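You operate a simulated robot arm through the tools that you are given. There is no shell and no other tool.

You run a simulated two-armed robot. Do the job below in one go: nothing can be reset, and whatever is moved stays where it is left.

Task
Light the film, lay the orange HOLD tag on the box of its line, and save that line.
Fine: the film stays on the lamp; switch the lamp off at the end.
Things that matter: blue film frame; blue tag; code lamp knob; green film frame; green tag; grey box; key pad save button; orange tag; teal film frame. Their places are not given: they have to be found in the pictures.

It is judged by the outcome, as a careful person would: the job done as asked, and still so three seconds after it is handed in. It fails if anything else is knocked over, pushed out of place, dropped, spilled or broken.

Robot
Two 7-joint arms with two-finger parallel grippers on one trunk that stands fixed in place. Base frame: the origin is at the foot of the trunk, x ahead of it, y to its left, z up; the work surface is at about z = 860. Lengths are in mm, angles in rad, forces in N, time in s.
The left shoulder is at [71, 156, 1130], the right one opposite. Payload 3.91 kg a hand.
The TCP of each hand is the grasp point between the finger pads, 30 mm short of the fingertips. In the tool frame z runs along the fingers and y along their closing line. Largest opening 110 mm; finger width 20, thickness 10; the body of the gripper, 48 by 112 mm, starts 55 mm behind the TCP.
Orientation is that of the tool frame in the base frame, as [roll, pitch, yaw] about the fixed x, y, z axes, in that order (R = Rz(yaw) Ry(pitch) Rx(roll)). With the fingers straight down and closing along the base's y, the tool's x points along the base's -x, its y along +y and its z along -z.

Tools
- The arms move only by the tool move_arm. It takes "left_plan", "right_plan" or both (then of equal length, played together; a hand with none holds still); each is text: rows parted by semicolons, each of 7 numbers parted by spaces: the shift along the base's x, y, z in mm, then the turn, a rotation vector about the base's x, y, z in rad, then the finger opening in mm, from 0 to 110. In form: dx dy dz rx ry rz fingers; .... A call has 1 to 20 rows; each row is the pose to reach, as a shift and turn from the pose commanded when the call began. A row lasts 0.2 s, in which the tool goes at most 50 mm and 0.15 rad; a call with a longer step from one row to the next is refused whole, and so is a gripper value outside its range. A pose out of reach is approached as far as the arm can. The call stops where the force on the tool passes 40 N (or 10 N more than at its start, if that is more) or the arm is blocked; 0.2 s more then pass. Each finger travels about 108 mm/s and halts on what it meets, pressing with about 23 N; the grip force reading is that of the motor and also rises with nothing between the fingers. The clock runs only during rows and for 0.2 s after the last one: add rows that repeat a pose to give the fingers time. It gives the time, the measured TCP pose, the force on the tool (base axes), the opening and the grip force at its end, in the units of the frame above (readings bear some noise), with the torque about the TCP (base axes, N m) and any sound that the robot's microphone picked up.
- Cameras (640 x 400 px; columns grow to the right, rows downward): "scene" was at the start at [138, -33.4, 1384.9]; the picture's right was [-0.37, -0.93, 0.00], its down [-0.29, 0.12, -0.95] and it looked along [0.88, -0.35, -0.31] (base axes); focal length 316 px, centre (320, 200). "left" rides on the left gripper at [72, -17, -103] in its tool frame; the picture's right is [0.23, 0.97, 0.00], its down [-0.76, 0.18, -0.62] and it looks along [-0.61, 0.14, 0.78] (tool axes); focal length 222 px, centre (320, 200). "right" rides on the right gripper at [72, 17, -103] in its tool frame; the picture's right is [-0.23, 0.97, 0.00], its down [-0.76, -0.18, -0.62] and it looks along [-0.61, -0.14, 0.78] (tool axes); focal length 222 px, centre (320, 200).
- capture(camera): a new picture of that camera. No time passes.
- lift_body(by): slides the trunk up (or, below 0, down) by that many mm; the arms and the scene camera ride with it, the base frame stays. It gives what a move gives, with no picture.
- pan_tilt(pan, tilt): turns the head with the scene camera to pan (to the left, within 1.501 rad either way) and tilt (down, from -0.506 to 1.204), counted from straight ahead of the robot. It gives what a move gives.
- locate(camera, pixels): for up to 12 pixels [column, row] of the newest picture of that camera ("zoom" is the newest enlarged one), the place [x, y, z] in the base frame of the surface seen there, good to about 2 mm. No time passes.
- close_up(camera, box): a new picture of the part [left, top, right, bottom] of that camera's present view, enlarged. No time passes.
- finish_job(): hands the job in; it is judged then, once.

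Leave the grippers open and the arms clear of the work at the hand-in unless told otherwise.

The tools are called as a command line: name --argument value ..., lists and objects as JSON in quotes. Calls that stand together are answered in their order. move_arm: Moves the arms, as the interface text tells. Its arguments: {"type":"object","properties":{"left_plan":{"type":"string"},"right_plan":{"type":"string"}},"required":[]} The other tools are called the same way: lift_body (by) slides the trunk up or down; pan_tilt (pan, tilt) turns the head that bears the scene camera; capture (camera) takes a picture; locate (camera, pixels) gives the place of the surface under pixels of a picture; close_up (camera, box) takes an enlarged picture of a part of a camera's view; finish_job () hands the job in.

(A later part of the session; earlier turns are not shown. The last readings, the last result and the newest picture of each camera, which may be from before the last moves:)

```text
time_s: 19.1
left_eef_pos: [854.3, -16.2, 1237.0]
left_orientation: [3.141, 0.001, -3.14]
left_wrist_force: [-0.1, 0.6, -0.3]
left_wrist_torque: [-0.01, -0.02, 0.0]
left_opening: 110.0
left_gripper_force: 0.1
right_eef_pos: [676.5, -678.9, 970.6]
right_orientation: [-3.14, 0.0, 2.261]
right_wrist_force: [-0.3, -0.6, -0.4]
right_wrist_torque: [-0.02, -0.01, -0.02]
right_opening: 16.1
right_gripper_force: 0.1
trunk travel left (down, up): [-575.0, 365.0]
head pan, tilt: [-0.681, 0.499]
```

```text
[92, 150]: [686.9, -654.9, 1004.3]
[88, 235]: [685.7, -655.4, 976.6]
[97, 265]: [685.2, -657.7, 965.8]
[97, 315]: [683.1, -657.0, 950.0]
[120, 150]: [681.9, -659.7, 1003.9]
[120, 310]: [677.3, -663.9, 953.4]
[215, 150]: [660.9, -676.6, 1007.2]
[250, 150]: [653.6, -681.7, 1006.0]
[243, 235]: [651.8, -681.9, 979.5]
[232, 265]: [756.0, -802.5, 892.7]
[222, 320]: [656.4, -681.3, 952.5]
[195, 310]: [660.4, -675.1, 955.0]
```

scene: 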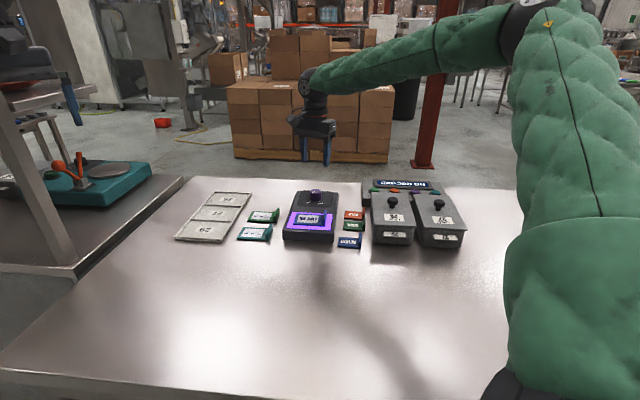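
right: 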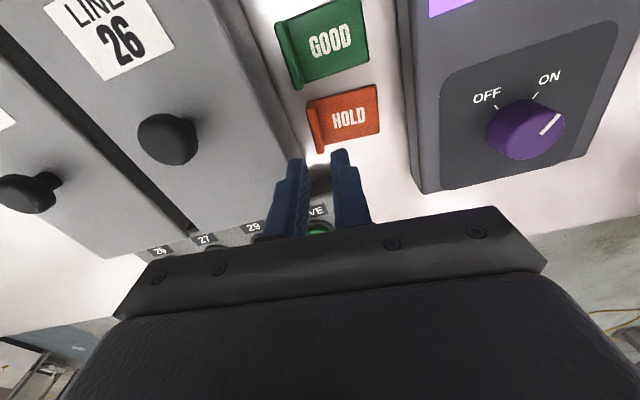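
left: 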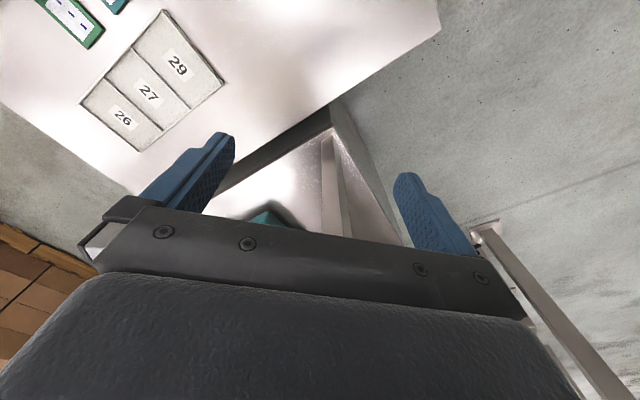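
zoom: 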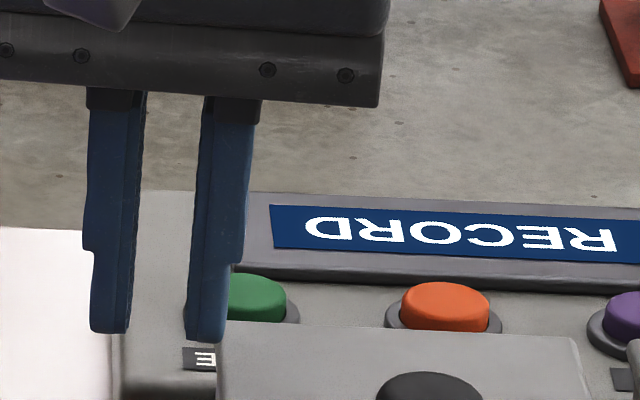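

Finger profile: 10 mm thick for the lowest 30 mm, 14 mm above that, so a vertical approach is too tight. I'll lean the hand 10° away from the box, enter the gap along the tilted finger axis, then slide the tag a few mm away from the box before straightening up and gripping. First the tilt and part of the way down.

move_arm --right_plan "6.5 6 0 -0.0555 0.0675 0 16; 12.9 11.9 0 -0.111 0.135 0 16; 12.9 11.9 0 -0.111 0.135 0 16; 9.8 9.3 -23 -0.111 0.135 0 16; 7.2 7.2 -42 -0.111 0.135 0 16; 7.2 7.2 -42 -0.111 0.135 0 16; 7.2 7.2 -42 -0.111 0.135 0 16"

close_up --camera "scene" --box '[340, 165, 404, 225]'

close_up --camera "right" --box '[240, 60, 420, 220]'

```text
time_s: 20.7
left_eef_pos: [853.8, -15.3, 1236.0]
left_orientation: [-3.141, 0.0, -3.14]
left_wrist_force: [0.2, 0.7, 0.0]
left_wrist_torque: [0.01, -0.01, 0.02]
left_opening: 109.9
left_gripper_force: 0.1
right_eef_pos: [684.6, -670.8, 929.3]
right_orientation: [-2.965, -0.003, 2.259]
right_wrist_force: [-0.4, -1.2, 1.0]
right_wrist_torque: [-0.01, -0.04, 0.03]
right_opening: 16.1
right_gripper_force: 0.1
trunk travel left (down, up): [-575.0, 365.0]
head pan, tilt: [-0.681, 0.499]
```

```text
6.67 times, centred on (372, 195) of scene
```

zoom: 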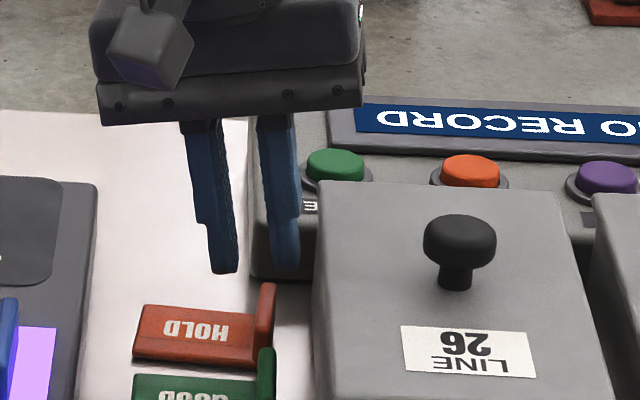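

```text
2.50 times, centred on (330, 140) of right
```

zoom: 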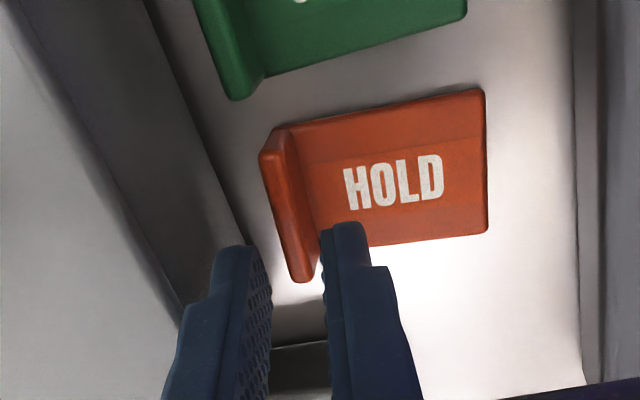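

No contact, and the tips point into the gap. I continue along the tilted axis to tips about z 870, straddling the lip.

move_arm --right_plan "-1.3 -1.1 -10 0 0 0 16; -2.7 -2.2 -20 0 0 0 16; -4 -3.3 -29 0 0 0 16; -4 -3.3 -29 0 0 0 16"

close_up --camera "scene" --box '[340, 165, 404, 225]'

close_up --camera "right" --box '[240, 60, 420, 220]'

```text
time_s: 21.7
left_eef_pos: [854.8, -14.1, 1238.9]
left_orientation: [3.14, 0.001, -3.141]
left_wrist_force: [-0.3, 1.2, -0.2]
left_wrist_torque: [0.04, 0.0, -0.02]
left_opening: 109.8
left_gripper_force: 0.1
right_eef_pos: [679.9, -673.7, 902.0]
right_orientation: [-2.967, 0.0, 2.26]
right_wrist_force: [1.9, -0.6, -0.2]
right_wrist_torque: [-0.04, -0.01, 0.0]
right_opening: 15.8
right_gripper_force: 0.1
trunk travel left (down, up): [-575.0, 365.0]
head pan, tilt: [-0.681, 0.499]
```

```text
6.67 times, centred on (372, 195) of scene
```

zoom: 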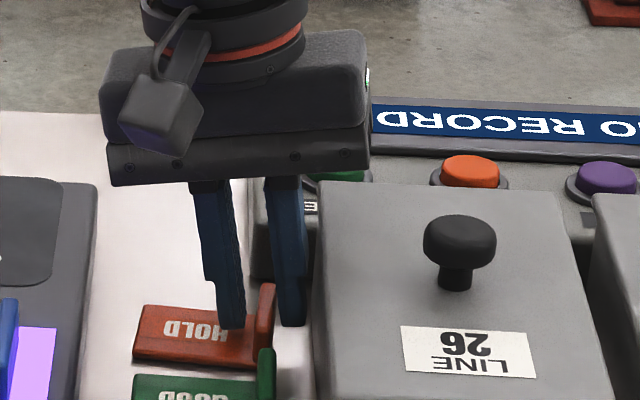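

```text
2.50 times, centred on (330, 140) of right
```

zoom: 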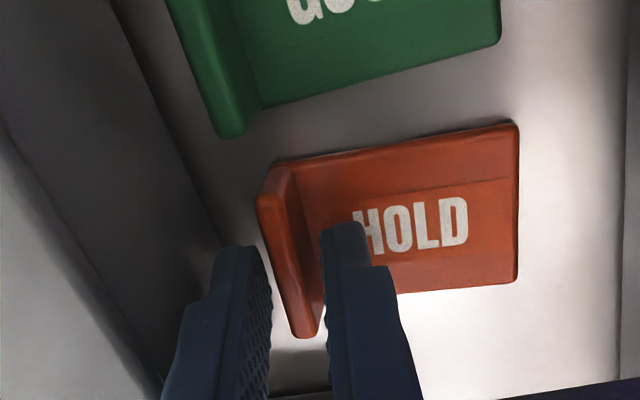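

The fingers straddle the lip without touching. Now I slide the tag about 10 mm away from the box by pushing the lip with the outer finger, then straighten the hand about its fingertips.

move_arm --right_plan "3.1 2.5 0 0 0 0 16; 6.2 5.1 0 0 0 0 16; 8.5 7 0 0 0 0 16; 10.8 8.9 0 0 0 0 16; 10.8 8.9 0 0 0 0 16; 8.8 7.25 -1 0.0555 -0.0675 0 16; 6.8 5.6 -2.5 0.111 -0.135 0 16; 6.8 5.6 -2.5 0.111 -0.135 0 16"

close_up --camera "scene" --box '[340, 165, 404, 225]'

close_up --camera "right" --box '[240, 60, 420, 220]'

```text
time_s: 23.5
left_eef_pos: [854.7, -16.1, 1236.5]
left_orientation: [-3.141, 0.0, 3.141]
left_wrist_force: [-0.5, -0.6, 0.1]
left_wrist_torque: [-0.01, 0.0, -0.02]
left_opening: 110.2
left_gripper_force: 0.0
right_eef_pos: [688.3, -668.5, 898.1]
right_orientation: [3.141, 0.0, 2.26]
right_wrist_force: [0.1, 1.2, -0.6]
right_wrist_torque: [-0.03, 0.0, 0.03]
right_opening: 16.2
right_gripper_force: 0.1
trunk travel left (down, up): [-575.0, 365.0]
head pan, tilt: [-0.681, 0.499]
```

```text
6.67 times, centred on (372, 195) of scene
```

zoom: 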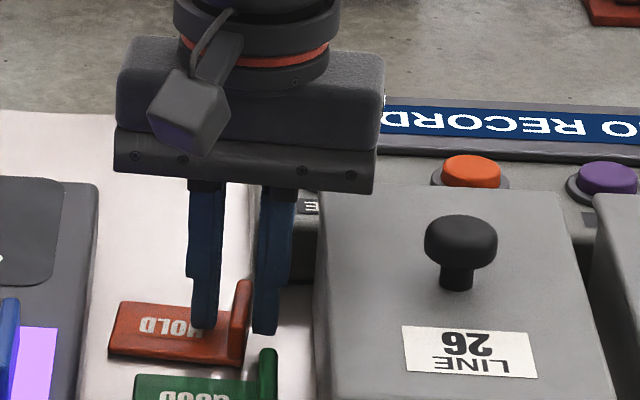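

```text
2.50 times, centred on (330, 140) of right
```

zoom: 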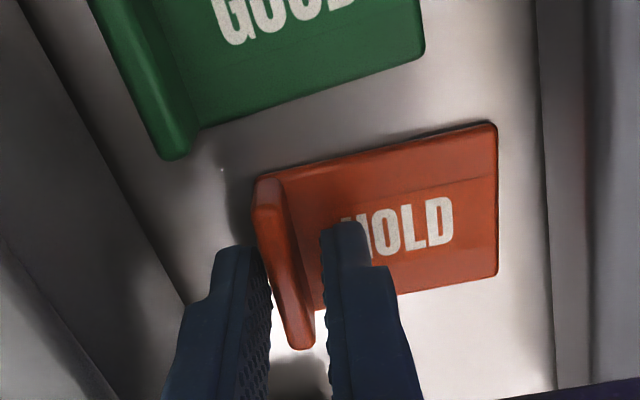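

The tag slid clear and the hand is upright with no load. I'll close on the lip.

move_arm --right_plan "0 0 0 0 0 0 13; 0 0 0 0 0 0 10; 0 0 0 0 0 0 8; 0 0 0 0 0 0 6; 0 0 0 0 0 0 4; 0 0 0 0 0 0 2; 0 0 0 0 0 0 0; 0 0 0 0 0 0 0"

close_up --camera "scene" --box '[340, 165, 404, 225]'

close_up --camera "right" --box '[240, 60, 420, 220]'

```text
time_s: 25.3
left_eef_pos: [854.3, -16.0, 1237.4]
left_orientation: [3.141, 0.0, -3.138]
left_wrist_force: [-0.1, 0.1, -0.1]
left_wrist_torque: [0.01, -0.01, 0.01]
left_opening: 110.1
left_gripper_force: 0.1
right_eef_pos: [687.4, -667.4, 898.8]
right_orientation: [-3.141, 0.0, 2.259]
right_wrist_force: [-0.3, 0.2, 0.4]
right_wrist_torque: [-0.02, -0.02, 0.02]
right_opening: 6.5
right_gripper_force: 22.8
trunk travel left (down, up): [-575.0, 365.0]
head pan, tilt: [-0.681, 0.499]
```

```text
6.67 times, centred on (372, 195) of scene
```

zoom: 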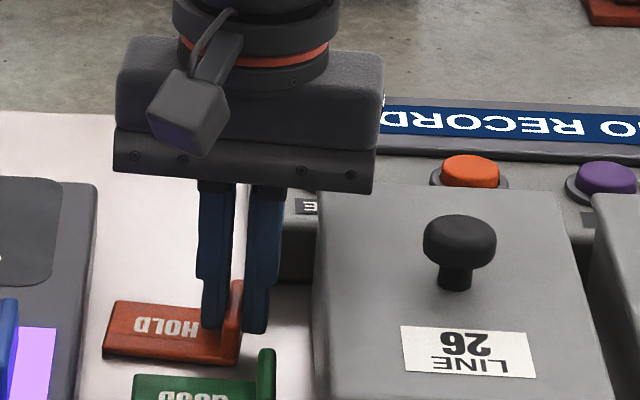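

```text
2.50 times, centred on (330, 140) of right
```

zoom: 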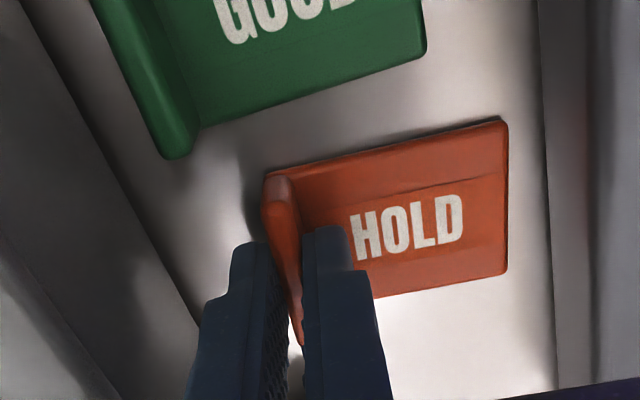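

The lip is held (opening 6.5, grip 22.8). I lift straight up, slowly at first.

move_arm --right_plan "0 0 5 0 0 0 0; 0 0 15 0 0 0 0; 0 0 30 0 0 0 0; 0 0 50 0 0 0 0; 0 0 70 0 0 0 0; 0 0 90 0 0 0 0; 0 0 105 0 0 0 0; 0 0 115 0 0 0 0; 0 0 115 0 0 0 0"

close_up --camera "scene" --box '[320, 120, 440, 230]'

capture --camera "right"

```text
time_s: 27.3
left_eef_pos: [854.2, -15.5, 1236.9]
left_orientation: [3.14, -0.001, -3.141]
left_wrist_force: [0.2, 0.3, -0.1]
left_wrist_torque: [0.04, -0.01, -0.06]
left_opening: 109.9
left_gripper_force: 0.2
right_eef_pos: [687.1, -671.3, 1013.2]
right_orientation: [-3.141, 0.001, 2.261]
right_wrist_force: [-1.0, 0.0, -0.5]
right_wrist_torque: [-0.03, -0.02, 0.01]
right_opening: 6.9
right_gripper_force: 22.8
trunk travel left (down, up): [-575.0, 365.0]
head pan, tilt: [-0.681, 0.499]
```

```text
3.64 times, centred on (380, 175) of scene
```

zoom: 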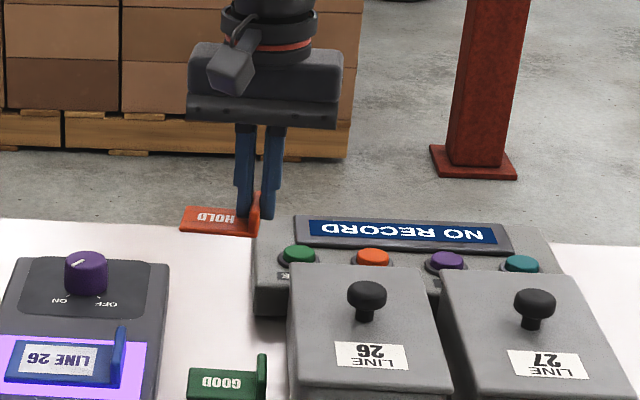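

```text
taken
```

right: 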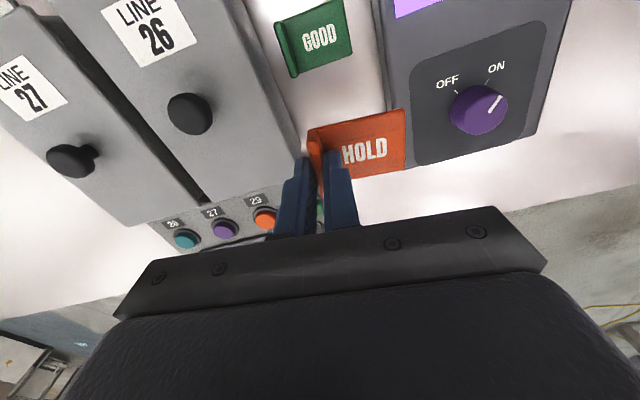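

The HOLD tag is up and level. Now I carry it over the far half of box 26's lid (hand to about (607.5, -748)), turning 5.5° to square with the box, still above the lid knob's height.

move_arm --right_plan "-13 -13 0 0 0 0.016 0; -30 -29 0 0 0 0.036 0; -47 -45 0 0 0 0.056 0; -64 -61 0 0 0 0.076 0; -75 -72 0 0 0 0.09 0; -79.6 -76.6 0 0 0 0.096 0; -79.6 -76.6 0 0 0 0.096 0; -79.6 -76.6 0 0 0 0.096 0"

close_up --camera "scene" --box '[335, 130, 465, 250]'

capture --camera "right"

```text
time_s: 29.1
left_eef_pos: [853.9, -15.4, 1236.9]
left_orientation: [-3.141, 0.001, 3.141]
left_wrist_force: [-0.1, 0.7, 0.8]
left_wrist_torque: [-0.03, 0.0, 0.0]
left_opening: 110.0
left_gripper_force: 0.1
right_eef_pos: [606.9, -744.2, 1013.6]
right_orientation: [-3.141, -0.001, 2.356]
right_wrist_force: [-0.6, -0.7, -0.1]
right_wrist_torque: [-0.02, 0.01, 0.0]
right_opening: 6.7
right_gripper_force: 22.7
trunk travel left (down, up): [-575.0, 365.0]
head pan, tilt: [-0.681, 0.499]
```

```text
3.33 times, centred on (400, 190) of scene
```

zoom: 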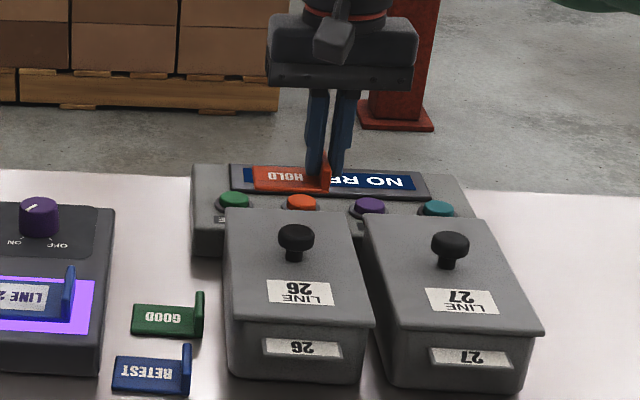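

```text
taken
```

right: 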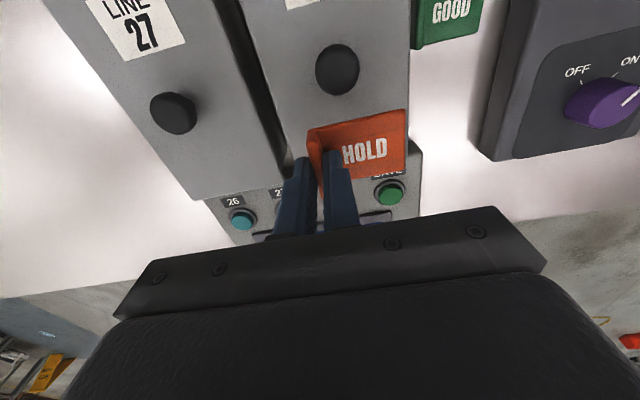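

I check where the held tag is relative to the lid by measuring the tag corners and lid edges in the right picture.

locate --camera "right" --pixels '[[404, 112], [402, 165], [316, 132], [360, 150], [337, 55], [410, 80], [415, 150], [260, 80], [290, 165], [350, 110]]'

```text
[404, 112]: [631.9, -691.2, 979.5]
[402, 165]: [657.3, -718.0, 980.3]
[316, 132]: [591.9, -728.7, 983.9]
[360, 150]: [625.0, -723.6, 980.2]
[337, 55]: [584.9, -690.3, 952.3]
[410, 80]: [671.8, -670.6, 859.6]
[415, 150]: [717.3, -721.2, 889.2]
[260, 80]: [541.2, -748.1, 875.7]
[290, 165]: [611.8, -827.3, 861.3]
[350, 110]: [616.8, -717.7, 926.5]
```

The tag sits over the lid's far half (u 29–71, v ±30 from the lid centre), clear of the knob. I lower it gently to just at the lid surface.

move_arm --right_plan "0 0 -15 0 0 0 0; 0 0 -30 0 0 0 0; 0 0 -40 0 0 0 0; 0 0 -45 0 0 0 0; 0 0 -47.5 0 0 0 0; 0 0 -49 0 0 0 0; 0 0 -49 0 0 0 0"

close_up --camera "scene" --box '[350, 150, 446, 220]'

```text
time_s: 30.7
left_eef_pos: [854.2, -16.4, 1237.3]
left_orientation: [3.14, 0.0, -3.141]
left_wrist_force: [0.0, -0.6, 0.3]
left_wrist_torque: [0.01, 0.0, -0.01]
left_opening: 110.1
left_gripper_force: 0.2
right_eef_pos: [606.2, -745.0, 964.7]
right_orientation: [3.14, 0.001, 2.356]
right_wrist_force: [0.3, 0.8, -1.1]
right_wrist_torque: [0.03, 0.03, -0.03]
right_opening: 6.5
right_gripper_force: 22.9
trunk travel left (down, up): [-575.0, 365.0]
head pan, tilt: [-0.681, 0.499]
```

```text
5.71 times, centred on (398, 185) of scene
```

zoom: 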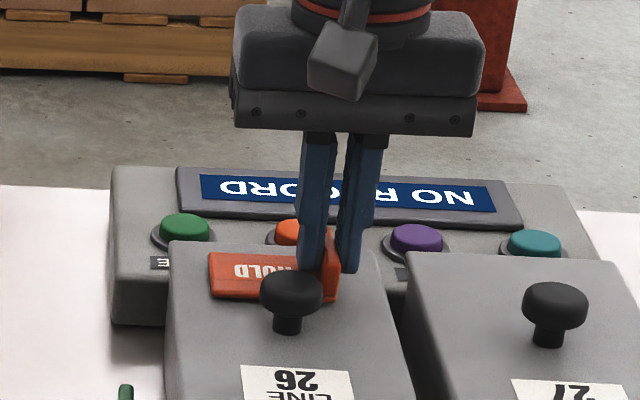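

It is just above the lid with no load yet. I go down in 1 mm steps until contact shows.

move_arm --right_plan "0 0 -1 0 0 0 0; 0 0 -2 0 0 0 0; 0 0 -2 0 0 0 0"

```text
time_s: 31.5
left_eef_pos: [854.1, -15.2, 1236.3]
left_orientation: [-3.141, 0.0, -3.141]
left_wrist_force: [-0.6, 0.3, -0.1]
left_wrist_torque: [0.0, 0.01, 0.03]
left_opening: 110.1
left_gripper_force: 0.0
right_eef_pos: [606.5, -746.0, 963.4]
right_orientation: [3.142, 0.002, 2.357]
right_wrist_force: [0.0, 0.6, 1.4]
right_wrist_torque: [0.03, -0.03, -0.02]
right_opening: 6.7
right_gripper_force: 23.0
trunk travel left (down, up): [-575.0, 365.0]
head pan, tilt: [-0.681, 0.499]
```

The reading is z 963.4 with barely 1 N. I go another 1.5 mm to feel the lid.

move_arm --right_plan "0 0 -0.8 0 0 0 0; 0 0 -1.5 0 0 0 0; 0 0 -1.5 0 0 0 0"

close_up --camera "scene" --box '[360, 170, 424, 210]'

```text
time_s: 32.3
left_eef_pos: [853.8, -14.8, 1236.7]
left_orientation: [3.141, 0.001, -3.139]
left_wrist_force: [0.8, -0.5, 0.9]
left_wrist_torque: [0.01, 0.01, 0.0]
left_opening: 109.8
left_gripper_force: 0.0
right_eef_pos: [607.5, -745.9, 962.2]
right_orientation: [-3.141, 0.003, 2.356]
right_wrist_force: [1.7, -0.1, 13.7]
right_wrist_torque: [0.12, -0.01, 0.0]
right_opening: 6.7
right_gripper_force: 23.4
trunk travel left (down, up): [-575.0, 365.0]
head pan, tilt: [-0.681, 0.499]
```

```text
10.00 times, centred on (392, 190) of scene
```

zoom: 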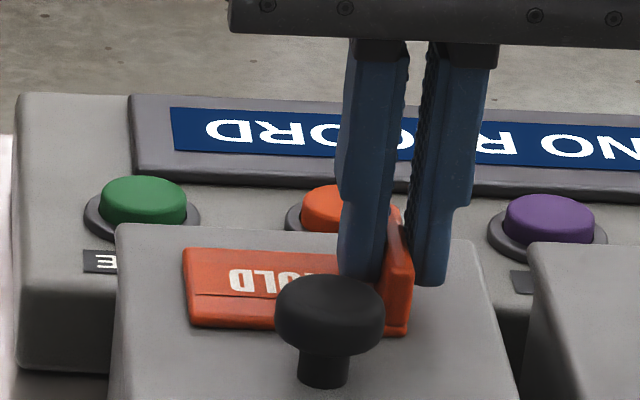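

The tag is on the lid (13.7 N). I ease up about 0.8 mm, open slowly to 18 mm and rise straight up.

move_arm --right_plan "0 0 0.8 0 0 0 3; 0 0 0.8 0 0 0 6; 0 0 0.8 0 0 0 9; 0 0 0.8 0 0 0 12; 0 0 0.8 0 0 0 18; 0 0 0.8 0 0 0 18; 0 0 10 0 0 0 18; 0 0 25 0 0 0 18; 0 0 50 0 0 0 18; 0 0 70 0 0 0 18; 0 0 70 0 0 0 18"

close_up --camera "scene" --box '[345, 150, 455, 240]'

capture --camera "right"

```text
time_s: 34.7
left_eef_pos: [854.3, -15.2, 1237.1]
left_orientation: [3.141, 0.001, -3.141]
left_wrist_force: [-0.2, -0.4, -0.3]
left_wrist_torque: [0.05, -0.01, 0.0]
left_opening: 110.0
left_gripper_force: 0.1
right_eef_pos: [608.7, -744.9, 1031.5]
right_orientation: [3.141, -0.002, 2.356]
right_wrist_force: [-0.4, 0.2, -0.2]
right_wrist_torque: [0.0, 0.04, 0.04]
right_opening: 18.3
right_gripper_force: 0.0
trunk travel left (down, up): [-575.0, 365.0]
head pan, tilt: [-0.681, 0.499]
```

```text
4.44 times, centred on (400, 195) of scene
```

zoom: 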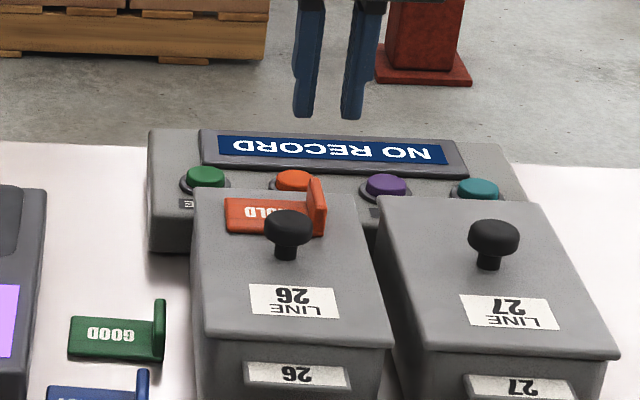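

```text
taken
```

right: 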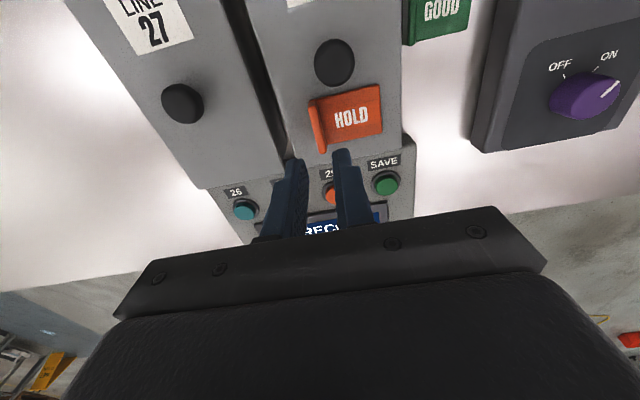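

The HOLD tag lies flat on box 26's lid. Next the keys. I measure the teal 26 button near (243, 208) and the green SAVE button near (387, 185) in the right picture.

close_up --camera "right" --box '[205, 140, 425, 250]'

locate --camera "right" --pixels '[[243, 207], [236, 207], [250, 207], [243, 202], [243, 214], [387, 183], [380, 183], [394, 183], [387, 178], [387, 189], [330, 195], [230, 190]]'

```text
2.91 times, centred on (315, 195) of right
```

zoom: 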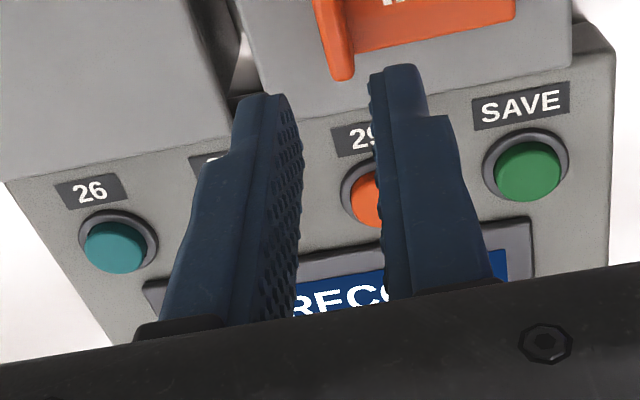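

```text
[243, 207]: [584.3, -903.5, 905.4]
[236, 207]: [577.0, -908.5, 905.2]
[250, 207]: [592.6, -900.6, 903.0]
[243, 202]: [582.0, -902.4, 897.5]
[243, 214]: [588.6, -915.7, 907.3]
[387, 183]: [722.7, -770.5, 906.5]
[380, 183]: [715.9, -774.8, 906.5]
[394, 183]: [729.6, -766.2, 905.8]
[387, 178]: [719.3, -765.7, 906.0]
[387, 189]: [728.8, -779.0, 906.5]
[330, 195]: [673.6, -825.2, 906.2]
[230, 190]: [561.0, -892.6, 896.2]
```

Button 26 is at about (586, -911), SAVE at about (723.5, -771.5), tops at z about 906. Button 26 is at the edge of reach, so I lean the fingers 15° outward, close them, and go above button 26 at a safe height.

move_arm --right_plan "-4 -20 10 -0.036 -0.025 0 10; -9 -50 10 -0.09 -0.062 0 0; -14 -80 5 -0.145 -0.098 0 0; -18 -110 0 -0.19 -0.129 0 0; -23 -138 -10 -0.217 -0.1475 0 0; -26.8 -160.3 -20 -0.217 -0.1475 0 0; -26.8 -160.3 -30 -0.217 -0.1475 0 0; -26.8 -160.3 -30 -0.217 -0.1475 0 0; -26.8 -160.3 -30 -0.217 -0.1475 0 0"

capture --camera "right"

capture --camera "scene"

```text
time_s: 36.7
left_eef_pos: [855.5, -15.9, 1236.9]
left_orientation: [-3.141, 0.0, -3.14]
left_wrist_force: [-0.3, 0.9, 1.2]
left_wrist_torque: [0.04, 0.01, 0.03]
left_opening: 110.0
left_gripper_force: 0.0
right_eef_pos: [580.9, -907.7, 1002.3]
right_orientation: [-3.092, 0.257, 2.361]
right_wrist_force: [-0.2, 0.1, 0.2]
right_wrist_torque: [-0.04, 0.01, -0.01]
right_opening: 0.0
right_gripper_force: 23.2
trunk travel left (down, up): [-575.0, 365.0]
head pan, tilt: [-0.681, 0.499]
```

```text
taken
```

right: 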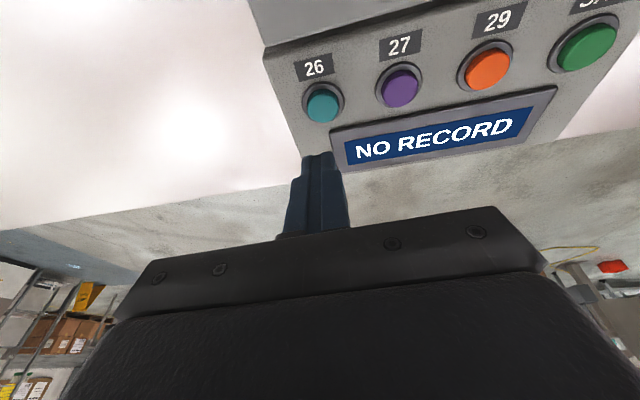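

```text
taken
```

scene: 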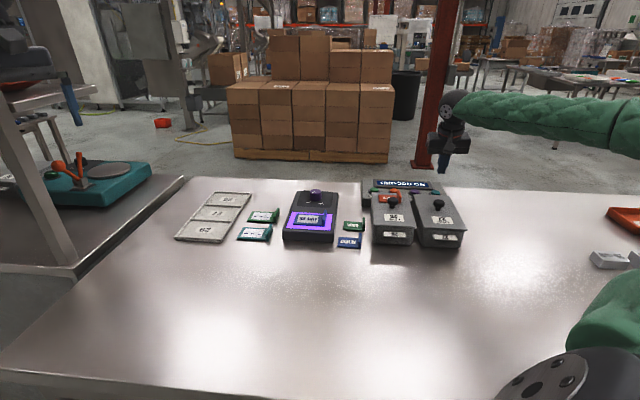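

The hand reached the spot. I measure the fingertip (about (318, 158)) and button 26 (about (323, 103)) to line up the press.

close_up --camera "right" --box '[265, 45, 425, 205]'

locate --camera "right" --pixels '[[323, 103], [312, 103], [334, 103], [323, 94], [323, 114], [312, 157], [322, 155], [330, 157], [310, 175], [335, 170], [318, 68], [434, 138]]'

```text
2.50 times, centred on (345, 125) of right
```

zoom: 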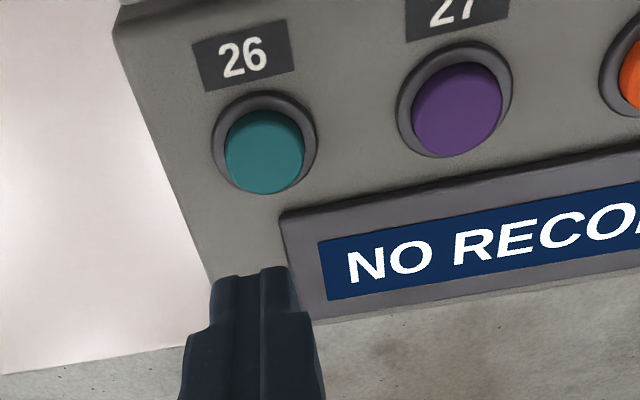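

```text
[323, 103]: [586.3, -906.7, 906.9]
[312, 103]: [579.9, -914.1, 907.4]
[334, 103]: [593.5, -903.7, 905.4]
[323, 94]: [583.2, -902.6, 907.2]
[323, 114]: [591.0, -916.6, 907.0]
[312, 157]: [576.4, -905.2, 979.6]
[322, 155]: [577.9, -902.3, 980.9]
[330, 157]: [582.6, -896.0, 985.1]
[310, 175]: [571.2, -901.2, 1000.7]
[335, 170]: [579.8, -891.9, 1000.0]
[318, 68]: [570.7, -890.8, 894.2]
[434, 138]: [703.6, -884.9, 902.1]
```

The lowest edge of the closed fingertips is at about (580, -906, 971). I shift 5 mm in x to centre it on the button and descend to just above it.

move_arm --right_plan "5 0 -15 0 0 0 0; 5 0 -35 0 0 0 0; 5 0 -50 0 0 0 0; 5 0 -58 0 0 0 0; 5 0 -58 0 0 0 0"

close_up --camera "right" --box '[265, 85, 425, 205]'

close_up --camera "scene" --box '[385, 130, 465, 200]'

```text
time_s: 37.9
left_eef_pos: [853.5, -14.6, 1237.0]
left_orientation: [-3.141, 0.002, -3.139]
left_wrist_force: [-0.2, -0.1, 0.1]
left_wrist_torque: [0.03, 0.0, 0.02]
left_opening: 110.0
left_gripper_force: 0.0
right_eef_pos: [584.8, -907.3, 943.4]
right_orientation: [-3.091, 0.255, 2.363]
right_wrist_force: [-0.9, 0.2, 0.3]
right_wrist_torque: [0.0, -0.01, 0.0]
right_opening: 0.2
right_gripper_force: 23.3
trunk travel left (down, up): [-575.0, 365.0]
head pan, tilt: [-0.681, 0.499]
```

```text
3.33 times, centred on (345, 145) of right
```

zoom: 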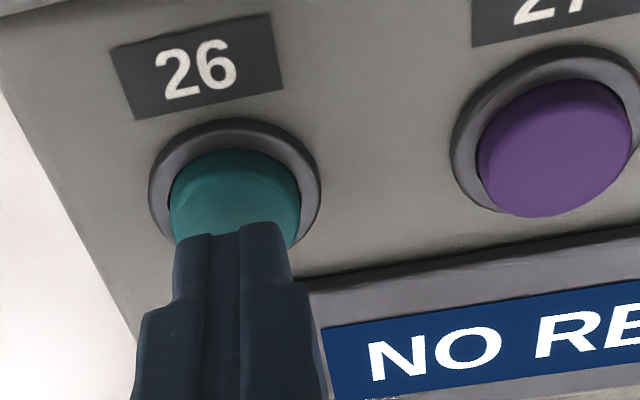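

```text
5.71 times, centred on (425, 165) of scene
```

zoom: 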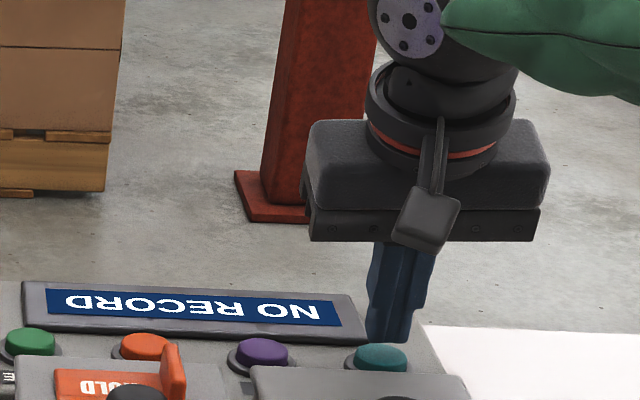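

The tips are right over the teal button. I press down in small steps.

move_arm --right_plan "0 0 -3 0 0 0 0; 0 0 -5 0 0 0 0; 0 0 -7 0 0 0 0; 0 0 -8 0 0 0 0; 0 0 -8 0 0 0 0"

close_up --camera "right" --box '[265, 85, 425, 205]'

```text
time_s: 39.1
left_eef_pos: [855.0, -16.2, 1237.4]
left_orientation: [-3.141, 0.0, -3.138]
left_wrist_force: [0.0, 0.8, 1.7]
left_wrist_torque: [0.02, 0.03, -0.01]
left_opening: 109.8
left_gripper_force: 0.1
right_eef_pos: [585.0, -905.2, 935.7]
right_orientation: [-3.092, 0.255, 2.364]
right_wrist_force: [-0.6, -0.5, 1.6]
right_wrist_torque: [-0.02, 0.02, -0.03]
right_opening: 0.0
right_gripper_force: 23.0
trunk travel left (down, up): [-575.0, 365.0]
head pan, tilt: [-0.681, 0.499]
```

```text
3.33 times, centred on (345, 145) of right
```

zoom: 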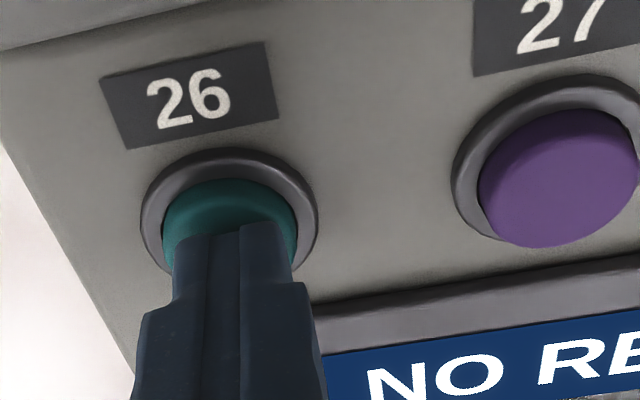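

The force is only 1.6 N and the display is unchanged, so the tip is just at the button top. I press a few more mm in small steps.

move_arm --right_plan "0 0 -1.5 0 0 0 0; 0 0 -3 0 0 0 0; 0 0 -4 0 0 0 0; 0 0 -4 0 0 0 0"

close_up --camera "right" --box '[265, 85, 425, 205]'

```text
time_s: 40.1
left_eef_pos: [854.3, -14.7, 1237.4]
left_orientation: [-3.141, -0.002, -3.14]
left_wrist_force: [-0.2, -0.1, -0.3]
left_wrist_torque: [-0.02, 0.0, 0.01]
left_opening: 109.9
left_gripper_force: 0.0
right_eef_pos: [586.3, -906.3, 932.5]
right_orientation: [-3.09, 0.259, 2.362]
right_wrist_force: [0.5, 1.0, 4.7]
right_wrist_torque: [0.07, 0.04, -0.01]
right_opening: 0.3
right_gripper_force: 23.6
trunk travel left (down, up): [-575.0, 365.0]
head pan, tilt: [-0.681, 0.499]
heard: click
```

```text
3.33 times, centred on (345, 145) of right
```

zoom: 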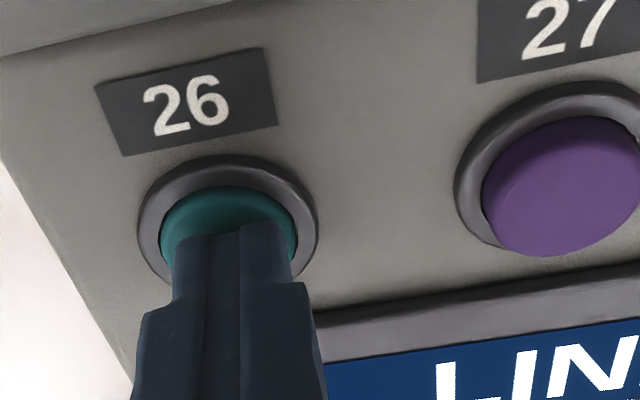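

A click was heard and the display now begins with "LIN…". I raise the hand and read the display.

move_arm --right_plan "0 0 5 0 0 0 0; 0 0 15 0 0 0 0; 0 0 35 0 0 0 0; 0 0 60 0 0 0 0; 0 0 60 0 0 0 0"

capture --camera "right"

close_up --camera "scene" --box '[345, 150, 455, 240]'

```text
time_s: 41.3
left_eef_pos: [855.1, -16.3, 1238.3]
left_orientation: [-3.141, 0.0, -3.14]
left_wrist_force: [-0.6, -0.2, -0.7]
left_wrist_torque: [0.06, -0.05, 0.01]
left_opening: 110.1
left_gripper_force: 0.0
right_eef_pos: [587.0, -907.4, 990.3]
right_orientation: [-3.091, 0.255, 2.364]
right_wrist_force: [0.1, -0.1, 0.4]
right_wrist_torque: [-0.02, 0.0, -0.01]
right_opening: 0.0
right_gripper_force: 22.7
trunk travel left (down, up): [-575.0, 365.0]
head pan, tilt: [-0.681, 0.499]
```

```text
taken
```

right: 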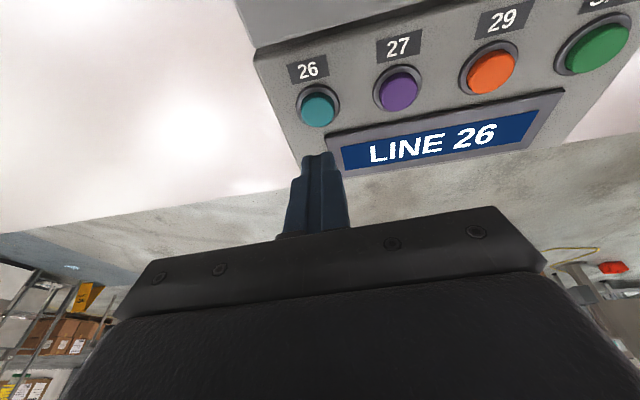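

```text
4.44 times, centred on (400, 195) of scene
```

zoom: 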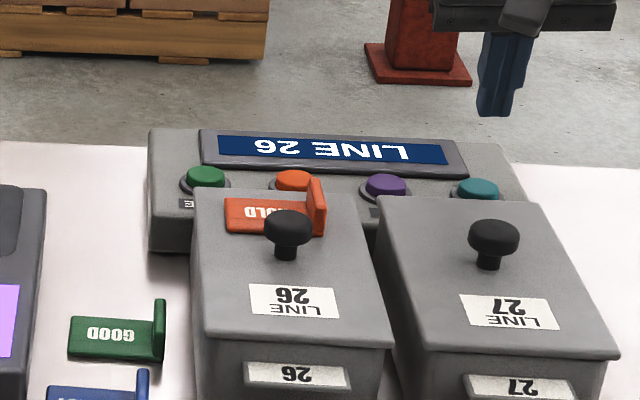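

The display shows LINE 26. Now SAVE: I move along the button row by (136.5, 138) at this height and look.

move_arm --right_plan "15 15 0 0 0 0 0; 40 40 0 0 0 0 0; 65 65.5 0 0 0 0 0; 90 91 0 0 0 0 0; 115 116 0 0 0 0 0; 130 131 0 0 0 0 0; 136.5 137.8 0 0 0 0 0; 136.5 137.8 0 0 0 0 0; 136.5 137.8 0 0 0 0 0"

capture --camera "right"

locate --camera "right" --pixels '[[320, 108], [312, 157], [322, 155], [330, 157]]'

close_up --camera "right" --box '[240, 45, 400, 205]'

```text
time_s: 43.3
left_eef_pos: [854.9, -14.1, 1236.6]
left_orientation: [-3.14, 0.001, 3.142]
left_wrist_force: [0.1, 0.9, 0.0]
left_wrist_torque: [-0.01, -0.02, 0.0]
left_opening: 110.1
left_gripper_force: 0.1
right_eef_pos: [723.0, -767.3, 990.5]
right_orientation: [-3.09, 0.256, 2.362]
right_wrist_force: [0.3, 0.1, -0.1]
right_wrist_torque: [0.0, -0.02, 0.03]
right_opening: 0.0
right_gripper_force: 23.2
trunk travel left (down, up): [-575.0, 365.0]
head pan, tilt: [-0.681, 0.499]
```

```text
taken
```

right: 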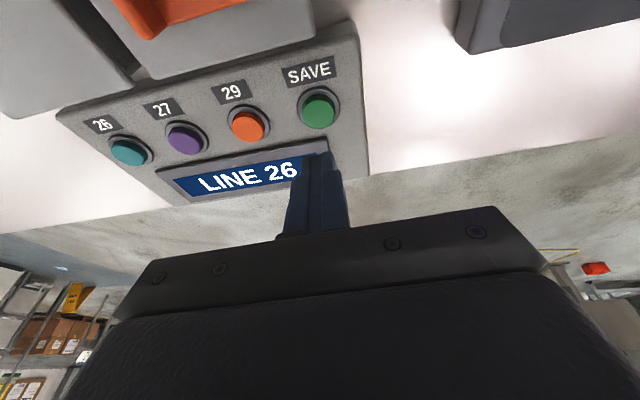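

```text
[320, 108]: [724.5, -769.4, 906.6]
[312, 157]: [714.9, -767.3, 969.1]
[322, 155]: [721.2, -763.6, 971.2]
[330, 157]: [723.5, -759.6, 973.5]
```

```text
2.50 times, centred on (320, 125) of right
```

zoom: 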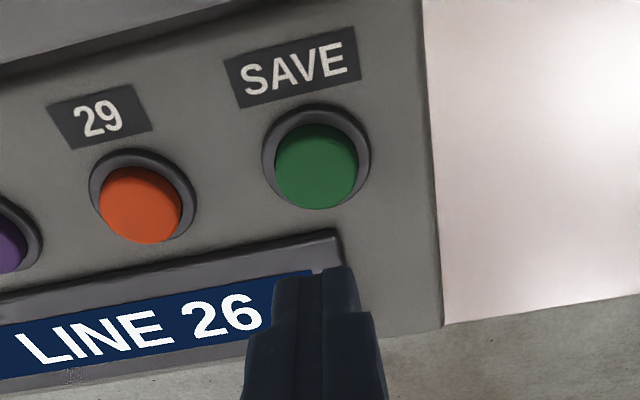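

The tips line up with SAVE as they did with 26 (button centre about (724, -771)). I descend and press in small steps to the same depth as before.

move_arm --right_plan "0.5 -1 -20 0 0 0 0; 0.5 -1 -40 0 0 0 0; 0.5 -1 -50 0 0 0 0; 0.5 -1 -54 0 0 0 0; 0.5 -1 -56 0 0 0 0; 0.5 -1 -58 0 0 0 0; 0.5 -1 -59 0 0 0 0; 0.5 -1 -59 0 0 0 0"

capture --camera "right"

close_up --camera "scene" --box '[345, 150, 455, 240]'

```text
time_s: 45.1
left_eef_pos: [854.2, -15.8, 1237.7]
left_orientation: [3.14, 0.0, -3.139]
left_wrist_force: [0.4, 0.4, -0.1]
left_wrist_torque: [0.01, 0.01, -0.02]
left_opening: 110.1
left_gripper_force: 0.0
right_eef_pos: [723.4, -767.9, 932.0]
right_orientation: [-3.091, 0.257, 2.362]
right_wrist_force: [-0.7, 0.8, 3.1]
right_wrist_torque: [0.04, 0.0, -0.01]
right_opening: 0.0
right_gripper_force: 23.1
trunk travel left (down, up): [-575.0, 365.0]
head pan, tilt: [-0.681, 0.499]
heard: click
```

```text
taken
```

right: 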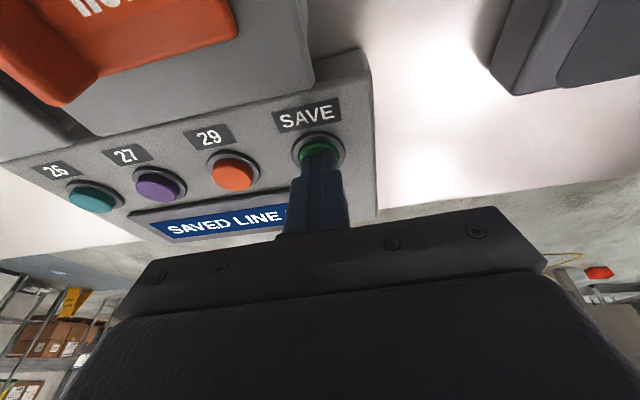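

```text
4.44 times, centred on (400, 195) of scene
```

zoom: 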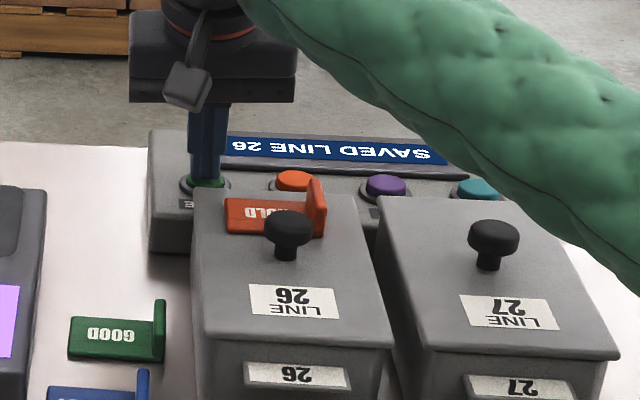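

The display shows SAVED LINE 26 and a click was heard. I raise the hand and undo the outward lean.

move_arm --right_plan "0 0 8 0 0 0 0; 0 0 30 0 0 0 0; 0 0 60 0 0 0 0; 0 0 90 0.07 0.048 0 20; 0 0 110 0.145 0.098 0 40; 0 0 113 0.217 0.1475 0 64; 0 0 113 0.217 0.1475 0 64; 0 0 113 0.217 0.1475 0 64"

close_up --camera "scene" --box '[345, 150, 455, 240]'

```text
time_s: 46.9
left_eef_pos: [855.0, -14.3, 1236.5]
left_orientation: [-3.141, 0.0, 3.142]
left_wrist_force: [0.0, -0.6, -0.4]
left_wrist_torque: [-0.01, 0.03, -0.03]
left_opening: 110.0
left_gripper_force: 0.0
right_eef_pos: [722.5, -768.4, 1047.7]
right_orientation: [-3.141, 0.0, 2.356]
right_wrist_force: [-0.3, -0.1, -0.1]
right_wrist_torque: [-0.02, 0.01, -0.02]
right_opening: 63.9
right_gripper_force: 0.0
trunk travel left (down, up): [-575.0, 365.0]
head pan, tilt: [-0.681, 0.499]
```

```text
4.44 times, centred on (400, 195) of scene
```

zoom: 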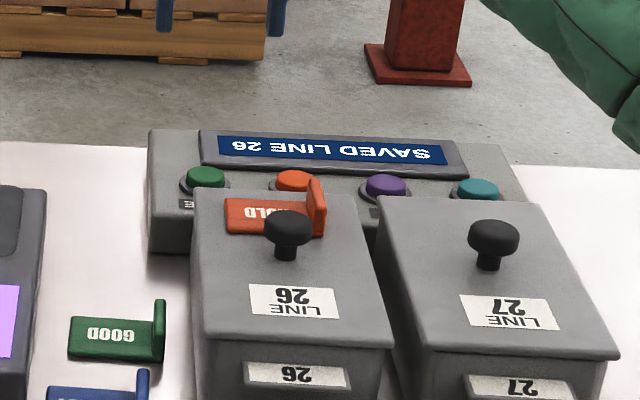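

The record stays saved and the tag stays on the lid. Now back to the lamp: I move over the knob at about (808.5, -596.5), turning to the angle at which I let go of it.

move_arm --right_plan "10 20 0 0 0 -0.05 64; 25 50 0 0 0 -0.12 64; 40 80 0 0 0 -0.2 64; 55 110 0 0 0 -0.28 64; 70 140 0 0 0 -0.35 64; 82 164 0 0 0 -0.41 64; 86 171.9 0 0 0 -0.414 64; 86 171.9 -30 0 0 -0.414 64; 86 171.9 -60 0 0 -0.414 64; 86 171.9 -84 0 0 -0.414 60; 86 171.9 -84 0 0 -0.414 60; 86 171.9 -84 0 0 -0.414 60"

capture --camera "right"

close_up --camera "right" --box '[240, 90, 400, 220]'

```text
time_s: 49.5
left_eef_pos: [854.6, -15.6, 1236.9]
left_orientation: [3.141, 0.0, 3.141]
left_wrist_force: [0.2, 0.0, -0.7]
left_wrist_torque: [-0.03, -0.01, 0.01]
left_opening: 110.1
left_gripper_force: 0.2
right_eef_pos: [809.2, -598.2, 959.7]
right_orientation: [-3.141, 0.0, 1.943]
right_wrist_force: [0.5, -0.1, 1.1]
right_wrist_torque: [-0.01, 0.0, 0.02]
right_opening: 60.0
right_gripper_force: 0.1
trunk travel left (down, up): [-575.0, 365.0]
head pan, tilt: [-0.681, 0.499]
```

```text
taken
```

right: 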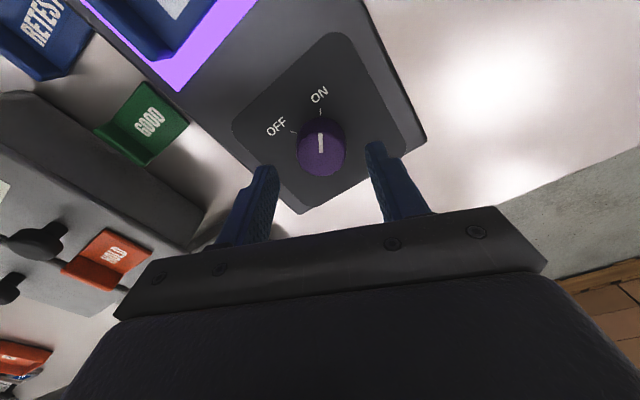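

```text
3.08 times, centred on (320, 155) of right
```

zoom: 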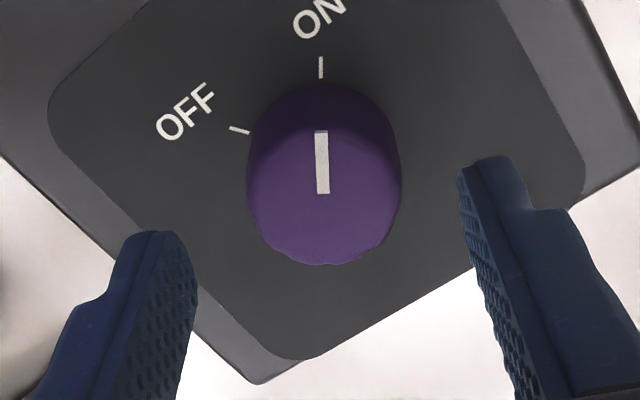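

I measure the finger pads and the knob rim again to centre the grip along the closing line.

locate --camera "zoom" --pixels '[[170, 240], [190, 280], [190, 310], [465, 180], [475, 230], [485, 280], [258, 195], [395, 195], [322, 258], [322, 135], [322, 190], [240, 130]]'

```text
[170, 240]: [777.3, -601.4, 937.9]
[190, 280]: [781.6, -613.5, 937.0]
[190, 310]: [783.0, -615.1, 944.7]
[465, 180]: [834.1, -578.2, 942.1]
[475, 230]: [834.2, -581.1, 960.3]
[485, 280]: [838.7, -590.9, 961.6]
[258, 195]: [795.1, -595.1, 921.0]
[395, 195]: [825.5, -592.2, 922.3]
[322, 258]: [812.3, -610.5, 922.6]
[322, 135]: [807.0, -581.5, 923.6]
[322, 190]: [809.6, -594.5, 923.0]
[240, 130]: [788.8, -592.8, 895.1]
```

The knob centre is about 1.5–2 mm off the pads' midpoint, so I shift (0.8, 2.1), go down to the earlier grip height and close slowly.

move_arm --right_plan "0.8 2.1 -12 0 0 0 60; 0.8 2.1 -24 0 0 0 60; 0.8 2.1 -29.5 0 0 0 60; 0.8 2.1 -29.5 0 0 0 50; 0.8 2.1 -29.5 0 0 0 44; 0.8 2.1 -29.5 0 0 0 40; 0.8 2.1 -29.5 0 0 0 38; 0.8 2.1 -29.5 0 0 0 36; 0.8 2.1 -29.5 0 0 0 34; 0.8 2.1 -29.5 0 0 0 31; 0.8 2.1 -29.5 0 0 0 28; 0.8 2.1 -29.5 0 0 0 28"

close_up --camera "right" --box '[240, 90, 400, 220]'

```text
time_s: 52.1
left_eef_pos: [855.2, -14.2, 1237.1]
left_orientation: [3.14, 0.0, -3.141]
left_wrist_force: [0.1, -0.5, 0.2]
left_wrist_torque: [0.01, -0.01, -0.01]
left_opening: 109.9
left_gripper_force: 0.0
right_eef_pos: [808.3, -593.5, 931.9]
right_orientation: [-3.141, -0.001, 1.942]
right_wrist_force: [-1.0, 0.3, -1.7]
right_wrist_torque: [-0.01, 0.05, 0.04]
right_opening: 36.5
right_gripper_force: 45.2
trunk travel left (down, up): [-575.0, 365.0]
head pan, tilt: [-0.681, 0.499]
```

```text
3.08 times, centred on (320, 155) of right
```

zoom: 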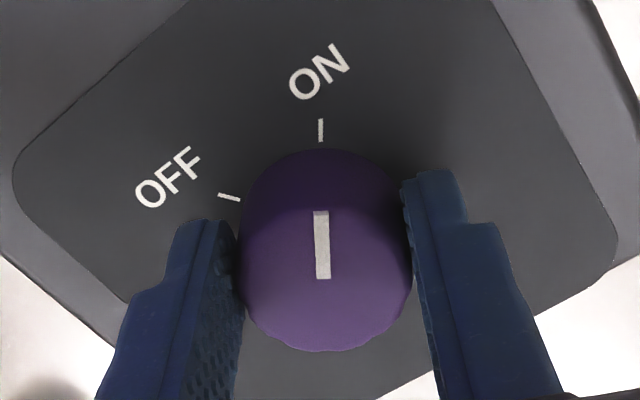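

The knob is held with almost no side load. I turn it counterclockwise by 1.2 rad, back to OFF.

move_arm --right_plan "0 0 0 0 0 0.14 28; 0 0 0 0 0 0.28 28; 0 0 0 0 0 0.42 28; 0 0 0 0 0 0.56 28; 0 0 0 0 0 0.7 28; 0 0 0 0 0 0.84 28; 0 0 0 0 0 0.98 28; 0 0 0 0 0 1.12 28; 0 0 0 0 0 1.2 28; 0 0 0 0 0 1.2 28"

capture --camera "right"

close_up --camera "scene" --box '[265, 130, 365, 250]'

```text
time_s: 54.3
left_eef_pos: [852.5, -16.7, 1237.5]
left_orientation: [3.138, 0.001, -3.141]
left_wrist_force: [0.4, 0.7, -0.3]
left_wrist_torque: [-0.03, -0.01, 0.0]
left_opening: 109.9
left_gripper_force: 0.1
right_eef_pos: [807.9, -596.8, 931.4]
right_orientation: [-3.141, 0.0, -3.139]
right_wrist_force: [-31.6, -14.9, -10.5]
right_wrist_torque: [-0.52, 1.29, -0.01]
right_opening: 36.6
right_gripper_force: 44.8
trunk travel left (down, up): [-575.0, 365.0]
head pan, tilt: [-0.681, 0.499]
```

```text
taken
```

right: 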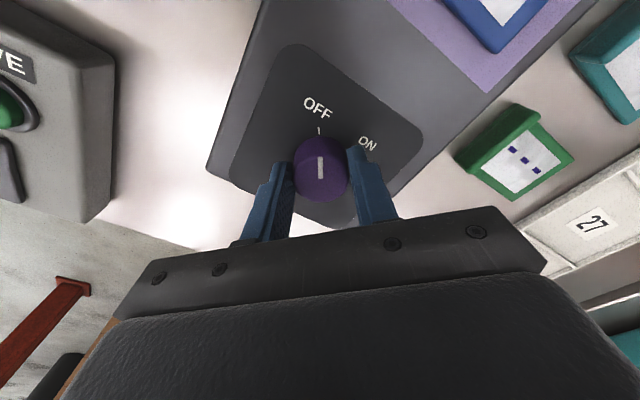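

```text
3.33 times, centred on (315, 190) of scene
```

zoom: 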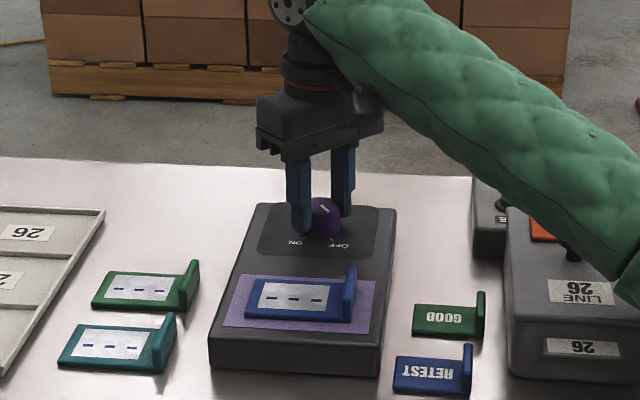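

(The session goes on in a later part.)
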